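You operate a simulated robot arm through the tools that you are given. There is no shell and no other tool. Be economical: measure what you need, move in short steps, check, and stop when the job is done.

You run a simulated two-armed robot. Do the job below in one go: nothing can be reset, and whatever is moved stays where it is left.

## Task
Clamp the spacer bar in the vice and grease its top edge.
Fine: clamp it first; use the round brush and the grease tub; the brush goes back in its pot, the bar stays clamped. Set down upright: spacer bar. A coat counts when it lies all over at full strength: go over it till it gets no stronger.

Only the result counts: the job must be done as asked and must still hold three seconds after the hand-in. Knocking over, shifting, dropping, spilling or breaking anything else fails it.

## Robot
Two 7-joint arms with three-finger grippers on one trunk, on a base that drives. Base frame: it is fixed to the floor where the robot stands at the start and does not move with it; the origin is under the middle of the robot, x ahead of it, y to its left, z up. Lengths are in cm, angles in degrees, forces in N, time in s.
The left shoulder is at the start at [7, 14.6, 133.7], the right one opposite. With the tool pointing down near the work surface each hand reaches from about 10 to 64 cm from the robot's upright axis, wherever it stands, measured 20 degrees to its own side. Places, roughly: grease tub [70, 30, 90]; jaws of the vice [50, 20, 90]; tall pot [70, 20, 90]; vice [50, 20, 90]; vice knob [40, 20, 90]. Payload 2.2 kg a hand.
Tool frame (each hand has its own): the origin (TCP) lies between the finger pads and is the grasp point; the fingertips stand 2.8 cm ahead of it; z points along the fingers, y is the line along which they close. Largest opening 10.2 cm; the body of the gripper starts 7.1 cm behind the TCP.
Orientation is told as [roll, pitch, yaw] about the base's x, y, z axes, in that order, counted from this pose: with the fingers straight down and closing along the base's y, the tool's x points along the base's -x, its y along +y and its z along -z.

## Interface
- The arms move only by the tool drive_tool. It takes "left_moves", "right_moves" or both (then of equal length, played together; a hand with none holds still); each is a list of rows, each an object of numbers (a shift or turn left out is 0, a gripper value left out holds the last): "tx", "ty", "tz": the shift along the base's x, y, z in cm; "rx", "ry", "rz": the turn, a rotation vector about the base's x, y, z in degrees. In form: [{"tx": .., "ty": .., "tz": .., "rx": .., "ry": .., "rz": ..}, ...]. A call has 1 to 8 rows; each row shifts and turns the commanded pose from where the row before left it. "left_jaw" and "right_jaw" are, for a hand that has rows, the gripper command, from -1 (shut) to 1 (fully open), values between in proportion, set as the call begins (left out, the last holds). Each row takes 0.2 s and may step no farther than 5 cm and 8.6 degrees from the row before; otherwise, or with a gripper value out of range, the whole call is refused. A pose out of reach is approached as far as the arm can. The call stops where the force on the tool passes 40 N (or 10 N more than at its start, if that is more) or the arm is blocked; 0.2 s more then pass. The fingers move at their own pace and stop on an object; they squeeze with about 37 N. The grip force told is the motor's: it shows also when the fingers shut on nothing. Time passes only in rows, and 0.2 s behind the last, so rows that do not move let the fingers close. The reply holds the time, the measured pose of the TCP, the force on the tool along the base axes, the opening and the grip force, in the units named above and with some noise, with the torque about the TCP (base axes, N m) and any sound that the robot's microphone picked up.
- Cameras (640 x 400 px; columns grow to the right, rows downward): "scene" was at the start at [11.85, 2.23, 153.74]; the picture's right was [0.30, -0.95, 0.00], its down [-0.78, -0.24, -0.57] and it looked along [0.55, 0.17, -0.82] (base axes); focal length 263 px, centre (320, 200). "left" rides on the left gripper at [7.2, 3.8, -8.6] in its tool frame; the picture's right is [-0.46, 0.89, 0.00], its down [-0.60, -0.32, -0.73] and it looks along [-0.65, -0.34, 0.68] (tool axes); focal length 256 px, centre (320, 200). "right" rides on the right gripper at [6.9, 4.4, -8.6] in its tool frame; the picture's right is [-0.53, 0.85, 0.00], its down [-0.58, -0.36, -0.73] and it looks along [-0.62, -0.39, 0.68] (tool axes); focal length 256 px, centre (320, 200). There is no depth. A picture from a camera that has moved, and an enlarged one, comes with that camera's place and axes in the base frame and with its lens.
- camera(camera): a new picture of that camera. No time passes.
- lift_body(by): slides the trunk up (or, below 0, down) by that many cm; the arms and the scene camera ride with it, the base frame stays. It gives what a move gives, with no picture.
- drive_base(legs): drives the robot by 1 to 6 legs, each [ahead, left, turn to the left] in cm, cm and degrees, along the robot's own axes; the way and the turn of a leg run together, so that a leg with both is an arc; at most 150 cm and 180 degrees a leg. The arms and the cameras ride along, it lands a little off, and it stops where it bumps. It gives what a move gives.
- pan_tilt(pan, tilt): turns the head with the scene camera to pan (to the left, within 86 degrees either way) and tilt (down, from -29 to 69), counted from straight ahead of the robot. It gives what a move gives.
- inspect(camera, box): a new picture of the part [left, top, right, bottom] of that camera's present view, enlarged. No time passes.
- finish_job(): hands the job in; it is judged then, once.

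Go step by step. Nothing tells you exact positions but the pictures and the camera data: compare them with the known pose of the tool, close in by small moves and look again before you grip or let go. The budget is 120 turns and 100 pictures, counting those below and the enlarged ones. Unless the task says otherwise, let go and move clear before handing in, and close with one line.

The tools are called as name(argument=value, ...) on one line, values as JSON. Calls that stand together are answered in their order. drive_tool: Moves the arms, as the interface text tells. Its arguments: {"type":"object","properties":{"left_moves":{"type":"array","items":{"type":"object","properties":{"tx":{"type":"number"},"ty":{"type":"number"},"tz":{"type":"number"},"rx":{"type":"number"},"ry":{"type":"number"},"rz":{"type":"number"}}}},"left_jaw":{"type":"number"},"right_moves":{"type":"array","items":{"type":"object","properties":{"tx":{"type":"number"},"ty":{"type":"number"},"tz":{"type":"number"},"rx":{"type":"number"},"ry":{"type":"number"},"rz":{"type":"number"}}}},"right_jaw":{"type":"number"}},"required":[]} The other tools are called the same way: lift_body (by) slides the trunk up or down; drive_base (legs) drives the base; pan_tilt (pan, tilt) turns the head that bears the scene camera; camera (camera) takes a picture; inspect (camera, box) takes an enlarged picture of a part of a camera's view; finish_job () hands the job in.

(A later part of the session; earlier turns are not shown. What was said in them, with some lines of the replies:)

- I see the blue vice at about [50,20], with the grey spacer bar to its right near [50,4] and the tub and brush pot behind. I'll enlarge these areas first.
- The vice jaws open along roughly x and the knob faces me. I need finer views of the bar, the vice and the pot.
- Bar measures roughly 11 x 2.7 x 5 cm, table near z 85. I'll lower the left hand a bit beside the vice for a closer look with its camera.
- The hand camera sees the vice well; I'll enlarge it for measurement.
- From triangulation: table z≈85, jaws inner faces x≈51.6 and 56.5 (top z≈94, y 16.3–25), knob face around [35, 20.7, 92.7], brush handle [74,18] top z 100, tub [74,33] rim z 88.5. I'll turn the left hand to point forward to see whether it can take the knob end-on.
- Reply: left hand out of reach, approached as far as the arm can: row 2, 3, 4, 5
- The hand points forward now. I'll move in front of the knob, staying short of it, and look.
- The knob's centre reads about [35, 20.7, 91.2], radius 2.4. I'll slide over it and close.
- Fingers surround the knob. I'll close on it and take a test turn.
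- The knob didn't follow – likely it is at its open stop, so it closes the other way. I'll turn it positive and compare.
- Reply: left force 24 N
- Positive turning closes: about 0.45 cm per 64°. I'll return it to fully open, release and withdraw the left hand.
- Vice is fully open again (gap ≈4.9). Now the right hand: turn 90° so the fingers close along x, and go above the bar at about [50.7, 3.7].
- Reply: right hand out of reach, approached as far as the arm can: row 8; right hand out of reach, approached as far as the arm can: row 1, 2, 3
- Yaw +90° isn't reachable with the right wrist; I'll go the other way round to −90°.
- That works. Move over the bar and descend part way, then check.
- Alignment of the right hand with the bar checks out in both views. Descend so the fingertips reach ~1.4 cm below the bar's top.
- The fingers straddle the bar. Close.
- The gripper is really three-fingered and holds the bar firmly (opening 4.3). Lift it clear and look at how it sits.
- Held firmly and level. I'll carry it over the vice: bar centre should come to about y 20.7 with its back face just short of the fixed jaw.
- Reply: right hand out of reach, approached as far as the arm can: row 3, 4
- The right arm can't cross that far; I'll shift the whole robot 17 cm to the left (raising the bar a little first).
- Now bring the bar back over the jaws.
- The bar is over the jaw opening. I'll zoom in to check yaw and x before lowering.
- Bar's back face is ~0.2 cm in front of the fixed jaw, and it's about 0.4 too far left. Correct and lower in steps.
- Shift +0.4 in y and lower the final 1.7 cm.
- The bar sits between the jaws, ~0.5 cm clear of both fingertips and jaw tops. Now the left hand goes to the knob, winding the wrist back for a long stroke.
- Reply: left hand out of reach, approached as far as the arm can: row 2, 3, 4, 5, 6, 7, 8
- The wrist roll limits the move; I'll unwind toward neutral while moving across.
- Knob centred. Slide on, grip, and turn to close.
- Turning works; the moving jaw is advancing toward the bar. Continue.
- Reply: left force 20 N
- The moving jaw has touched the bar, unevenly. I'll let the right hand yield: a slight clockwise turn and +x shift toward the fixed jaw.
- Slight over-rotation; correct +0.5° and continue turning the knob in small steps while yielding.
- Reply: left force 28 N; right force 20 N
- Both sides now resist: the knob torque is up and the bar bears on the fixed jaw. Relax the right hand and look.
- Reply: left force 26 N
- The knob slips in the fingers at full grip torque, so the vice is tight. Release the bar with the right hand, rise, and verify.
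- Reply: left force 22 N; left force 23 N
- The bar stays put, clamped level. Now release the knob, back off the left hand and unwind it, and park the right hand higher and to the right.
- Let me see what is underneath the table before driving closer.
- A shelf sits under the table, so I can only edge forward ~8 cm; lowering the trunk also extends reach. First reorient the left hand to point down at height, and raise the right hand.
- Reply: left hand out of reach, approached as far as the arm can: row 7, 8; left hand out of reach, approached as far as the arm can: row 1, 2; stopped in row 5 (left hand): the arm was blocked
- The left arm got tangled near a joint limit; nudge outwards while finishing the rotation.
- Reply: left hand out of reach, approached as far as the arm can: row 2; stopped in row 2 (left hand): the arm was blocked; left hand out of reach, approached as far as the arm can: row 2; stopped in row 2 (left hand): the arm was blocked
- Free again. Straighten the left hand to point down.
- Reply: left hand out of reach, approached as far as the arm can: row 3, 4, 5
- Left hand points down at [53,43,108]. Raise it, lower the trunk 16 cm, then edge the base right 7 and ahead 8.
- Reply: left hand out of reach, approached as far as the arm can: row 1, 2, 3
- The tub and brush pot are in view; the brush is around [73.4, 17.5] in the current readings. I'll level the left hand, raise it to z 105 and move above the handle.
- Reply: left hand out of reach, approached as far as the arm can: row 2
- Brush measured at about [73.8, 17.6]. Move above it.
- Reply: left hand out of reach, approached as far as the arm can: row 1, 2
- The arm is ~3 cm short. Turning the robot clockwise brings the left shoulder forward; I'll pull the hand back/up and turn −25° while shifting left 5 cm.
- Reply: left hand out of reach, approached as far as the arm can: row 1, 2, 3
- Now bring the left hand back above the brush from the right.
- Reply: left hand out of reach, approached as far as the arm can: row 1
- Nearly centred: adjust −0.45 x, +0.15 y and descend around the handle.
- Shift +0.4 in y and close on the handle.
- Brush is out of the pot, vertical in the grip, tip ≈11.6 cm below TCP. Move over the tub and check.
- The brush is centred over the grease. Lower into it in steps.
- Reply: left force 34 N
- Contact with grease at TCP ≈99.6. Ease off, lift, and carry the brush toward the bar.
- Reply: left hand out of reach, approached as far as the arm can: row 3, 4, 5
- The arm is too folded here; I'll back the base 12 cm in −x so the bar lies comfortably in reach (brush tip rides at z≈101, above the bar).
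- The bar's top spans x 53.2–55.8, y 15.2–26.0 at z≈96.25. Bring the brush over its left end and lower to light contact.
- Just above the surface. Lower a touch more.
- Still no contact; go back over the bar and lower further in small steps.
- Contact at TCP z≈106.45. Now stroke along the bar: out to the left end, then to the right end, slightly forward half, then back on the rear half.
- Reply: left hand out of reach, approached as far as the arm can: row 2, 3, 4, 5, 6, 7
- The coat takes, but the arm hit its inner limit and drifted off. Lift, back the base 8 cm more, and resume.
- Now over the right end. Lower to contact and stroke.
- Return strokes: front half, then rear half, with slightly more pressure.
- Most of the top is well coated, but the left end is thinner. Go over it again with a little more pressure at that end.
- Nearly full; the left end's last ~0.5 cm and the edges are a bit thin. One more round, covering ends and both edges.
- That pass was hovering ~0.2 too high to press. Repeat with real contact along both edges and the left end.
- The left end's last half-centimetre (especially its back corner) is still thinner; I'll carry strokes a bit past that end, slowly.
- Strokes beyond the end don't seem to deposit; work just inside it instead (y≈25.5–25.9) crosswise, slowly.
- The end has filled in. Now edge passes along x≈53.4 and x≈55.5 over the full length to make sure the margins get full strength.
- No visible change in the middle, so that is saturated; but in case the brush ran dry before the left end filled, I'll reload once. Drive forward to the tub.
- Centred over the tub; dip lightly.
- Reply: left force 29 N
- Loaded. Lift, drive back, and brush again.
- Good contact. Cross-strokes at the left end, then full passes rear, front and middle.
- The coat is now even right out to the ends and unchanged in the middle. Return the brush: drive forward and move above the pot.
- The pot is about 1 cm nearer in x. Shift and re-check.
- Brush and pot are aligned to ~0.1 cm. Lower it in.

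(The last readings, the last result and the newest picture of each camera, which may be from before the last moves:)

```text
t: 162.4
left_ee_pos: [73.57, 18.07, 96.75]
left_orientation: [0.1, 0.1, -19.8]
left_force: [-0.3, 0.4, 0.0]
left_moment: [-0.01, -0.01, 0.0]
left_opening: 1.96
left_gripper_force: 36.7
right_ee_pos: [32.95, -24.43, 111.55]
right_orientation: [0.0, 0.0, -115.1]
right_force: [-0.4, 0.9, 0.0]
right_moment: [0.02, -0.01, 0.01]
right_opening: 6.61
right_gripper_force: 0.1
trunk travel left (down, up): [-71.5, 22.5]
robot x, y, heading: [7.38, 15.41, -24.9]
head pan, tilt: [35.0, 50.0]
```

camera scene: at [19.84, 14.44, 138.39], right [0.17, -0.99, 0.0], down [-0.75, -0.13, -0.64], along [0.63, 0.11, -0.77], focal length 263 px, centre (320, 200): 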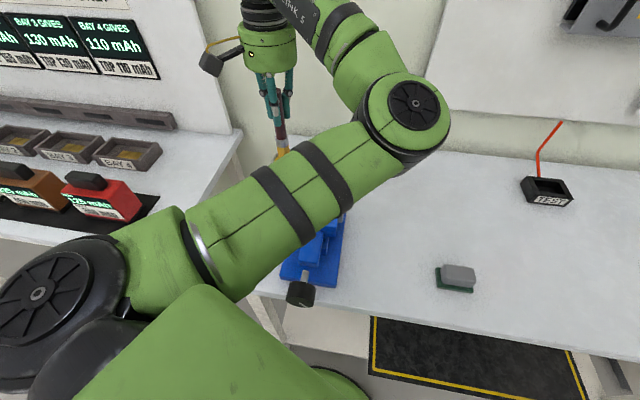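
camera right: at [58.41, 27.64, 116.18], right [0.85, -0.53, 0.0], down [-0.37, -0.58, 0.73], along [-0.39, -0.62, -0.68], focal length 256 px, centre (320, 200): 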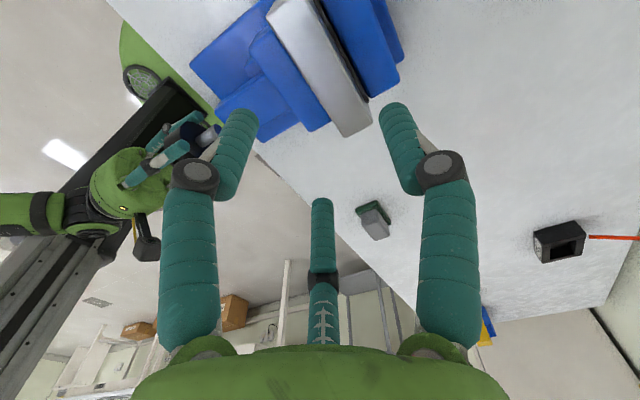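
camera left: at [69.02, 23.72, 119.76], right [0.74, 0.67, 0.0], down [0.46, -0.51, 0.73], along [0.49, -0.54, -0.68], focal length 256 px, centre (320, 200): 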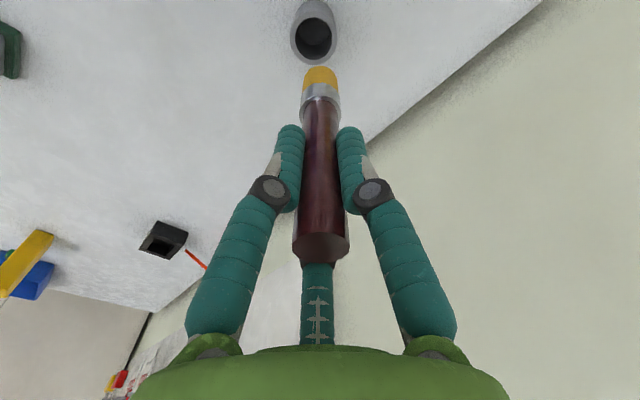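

drive_tool(left_moves=[{"tz": -0.2}, {"tz": -0.15}])

drive_tool(left_moves=[{"tz": -0.15}, {"tz": -0.1}])

```text
t: 163.0
left_ee_pos: [73.61, 18.03, 96.55]
left_orientation: [0.1, -0.2, -20.0]
left_force: [0.6, -1.0, 5.2]
left_moment: [-0.1, -0.05, -0.02]
left_opening: 1.96
left_gripper_force: 36.9
right_ee_pos: [32.65, -24.36, 111.66]
right_orientation: [0.2, 0.0, -115.1]
right_force: [0.0, -0.5, -0.7]
right_moment: [0.01, 0.0, 0.01]
right_opening: 6.61
right_gripper_force: 0.0
trunk travel left (down, up): [-71.5, 22.5]
robot x, y, heading: [7.35, 15.33, -24.9]
head pan, tilt: [35.0, 50.0]
```

```text
t: 163.6
left_ee_pos: [73.39, 18.1, 96.62]
left_orientation: [0.3, -0.2, -19.8]
left_force: [3.1, 1.8, 16.4]
left_moment: [0.08, -0.29, 0.0]
left_opening: 1.93
left_gripper_force: 36.9
right_ee_pos: [32.64, -24.42, 111.76]
right_orientation: [0.2, 0.0, -115.1]
right_force: [0.3, 0.1, 0.4]
right_moment: [-0.01, 0.0, 0.0]
right_opening: 6.64
right_gripper_force: 0.0
trunk travel left (down, up): [-71.5, 22.5]
robot x, y, heading: [7.66, 15.53, -25.1]
head pan, tilt: [35.0, 50.0]
```

The brush stands on the pot bottom. Ease off the pressure, release and rise straight up.

drive_tool(left_moves=[{"tz": 0.2}, {}])

drive_tool(left_moves=[{}, {}, {}], left_jaw=1)

drive_tool(left_moves=[{"tz": 3}, {"tz": 4}, {"tz": 4}, {"tz": 2}])

camera(camera="left")

```text
t: 164.2
left_ee_pos: [73.65, 17.96, 96.67]
left_orientation: [0.2, 0.0, -19.9]
left_force: [4.1, 1.3, 11.2]
left_moment: [0.1, -0.38, 0.01]
left_opening: 1.97
left_gripper_force: 36.7
right_ee_pos: [32.74, -24.32, 111.7]
right_orientation: [0.3, 0.0, -115.1]
right_force: [-0.1, 0.6, -0.1]
right_moment: [-0.02, 0.01, 0.0]
right_opening: 6.62
right_gripper_force: 0.1
trunk travel left (down, up): [-71.5, 22.5]
robot x, y, heading: [7.66, 15.26, -25.1]
head pan, tilt: [35.0, 50.0]
```

```text
t: 165.0
left_ee_pos: [73.61, 17.97, 96.38]
left_orientation: [0.1, 0.2, -19.9]
left_force: [-0.8, 0.4, -0.3]
left_moment: [-0.03, -0.01, 0.01]
left_opening: 10.2
left_gripper_force: 0.1
right_ee_pos: [32.86, -24.43, 111.61]
right_orientation: [0.1, -0.1, -115.0]
right_force: [0.0, -0.6, 0.0]
right_moment: [0.03, -0.03, -0.01]
right_opening: 6.61
right_gripper_force: 0.1
trunk travel left (down, up): [-71.5, 22.5]
robot x, y, heading: [7.56, 15.53, -24.9]
head pan, tilt: [35.0, 50.0]
```

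```text
t: 166.0
left_ee_pos: [73.62, 17.94, 109.55]
left_orientation: [0.2, 0.1, -19.9]
left_force: [0.9, 0.0, -0.2]
left_moment: [0.02, 0.03, 0.01]
left_opening: 10.2
left_gripper_force: 0.1
right_ee_pos: [32.79, -24.35, 111.66]
right_orientation: [0.1, 0.0, -115.1]
right_force: [-0.2, 0.7, 0.1]
right_moment: [-0.01, 0.0, 0.04]
right_opening: 6.63
right_gripper_force: 0.0
trunk travel left (down, up): [-71.5, 22.5]
robot x, y, heading: [7.32, 15.43, -25.0]
head pan, tilt: [35.0, 50.0]
```

```text
1 pictures are left
camera left: at [68.08, 23.91, 118.0], right [0.74, 0.67, 0.0], down [0.46, -0.51, 0.73], along [0.49, -0.54, -0.68], focal length 256 px, centre (320, 200)
```

left: 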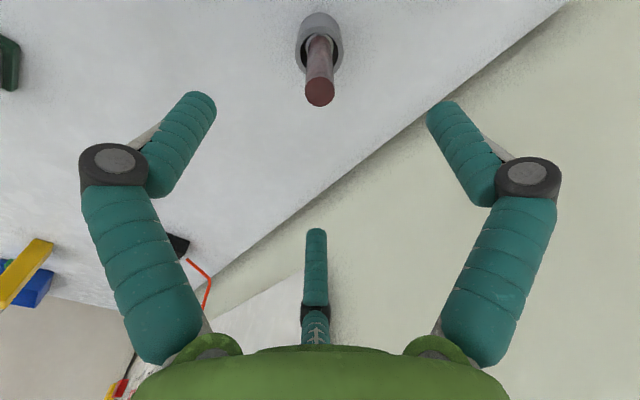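

The brush is standing upright in its pot, the bar is clamped and greased, and both hands are clear, so I'll hand it in.

finish_job()

```text
The job is handed in.
```

I clamped the spacer bar upright in the vice and greased its top edge until further strokes made it no stronger. The brush is back in its pot, and both hands are clear.
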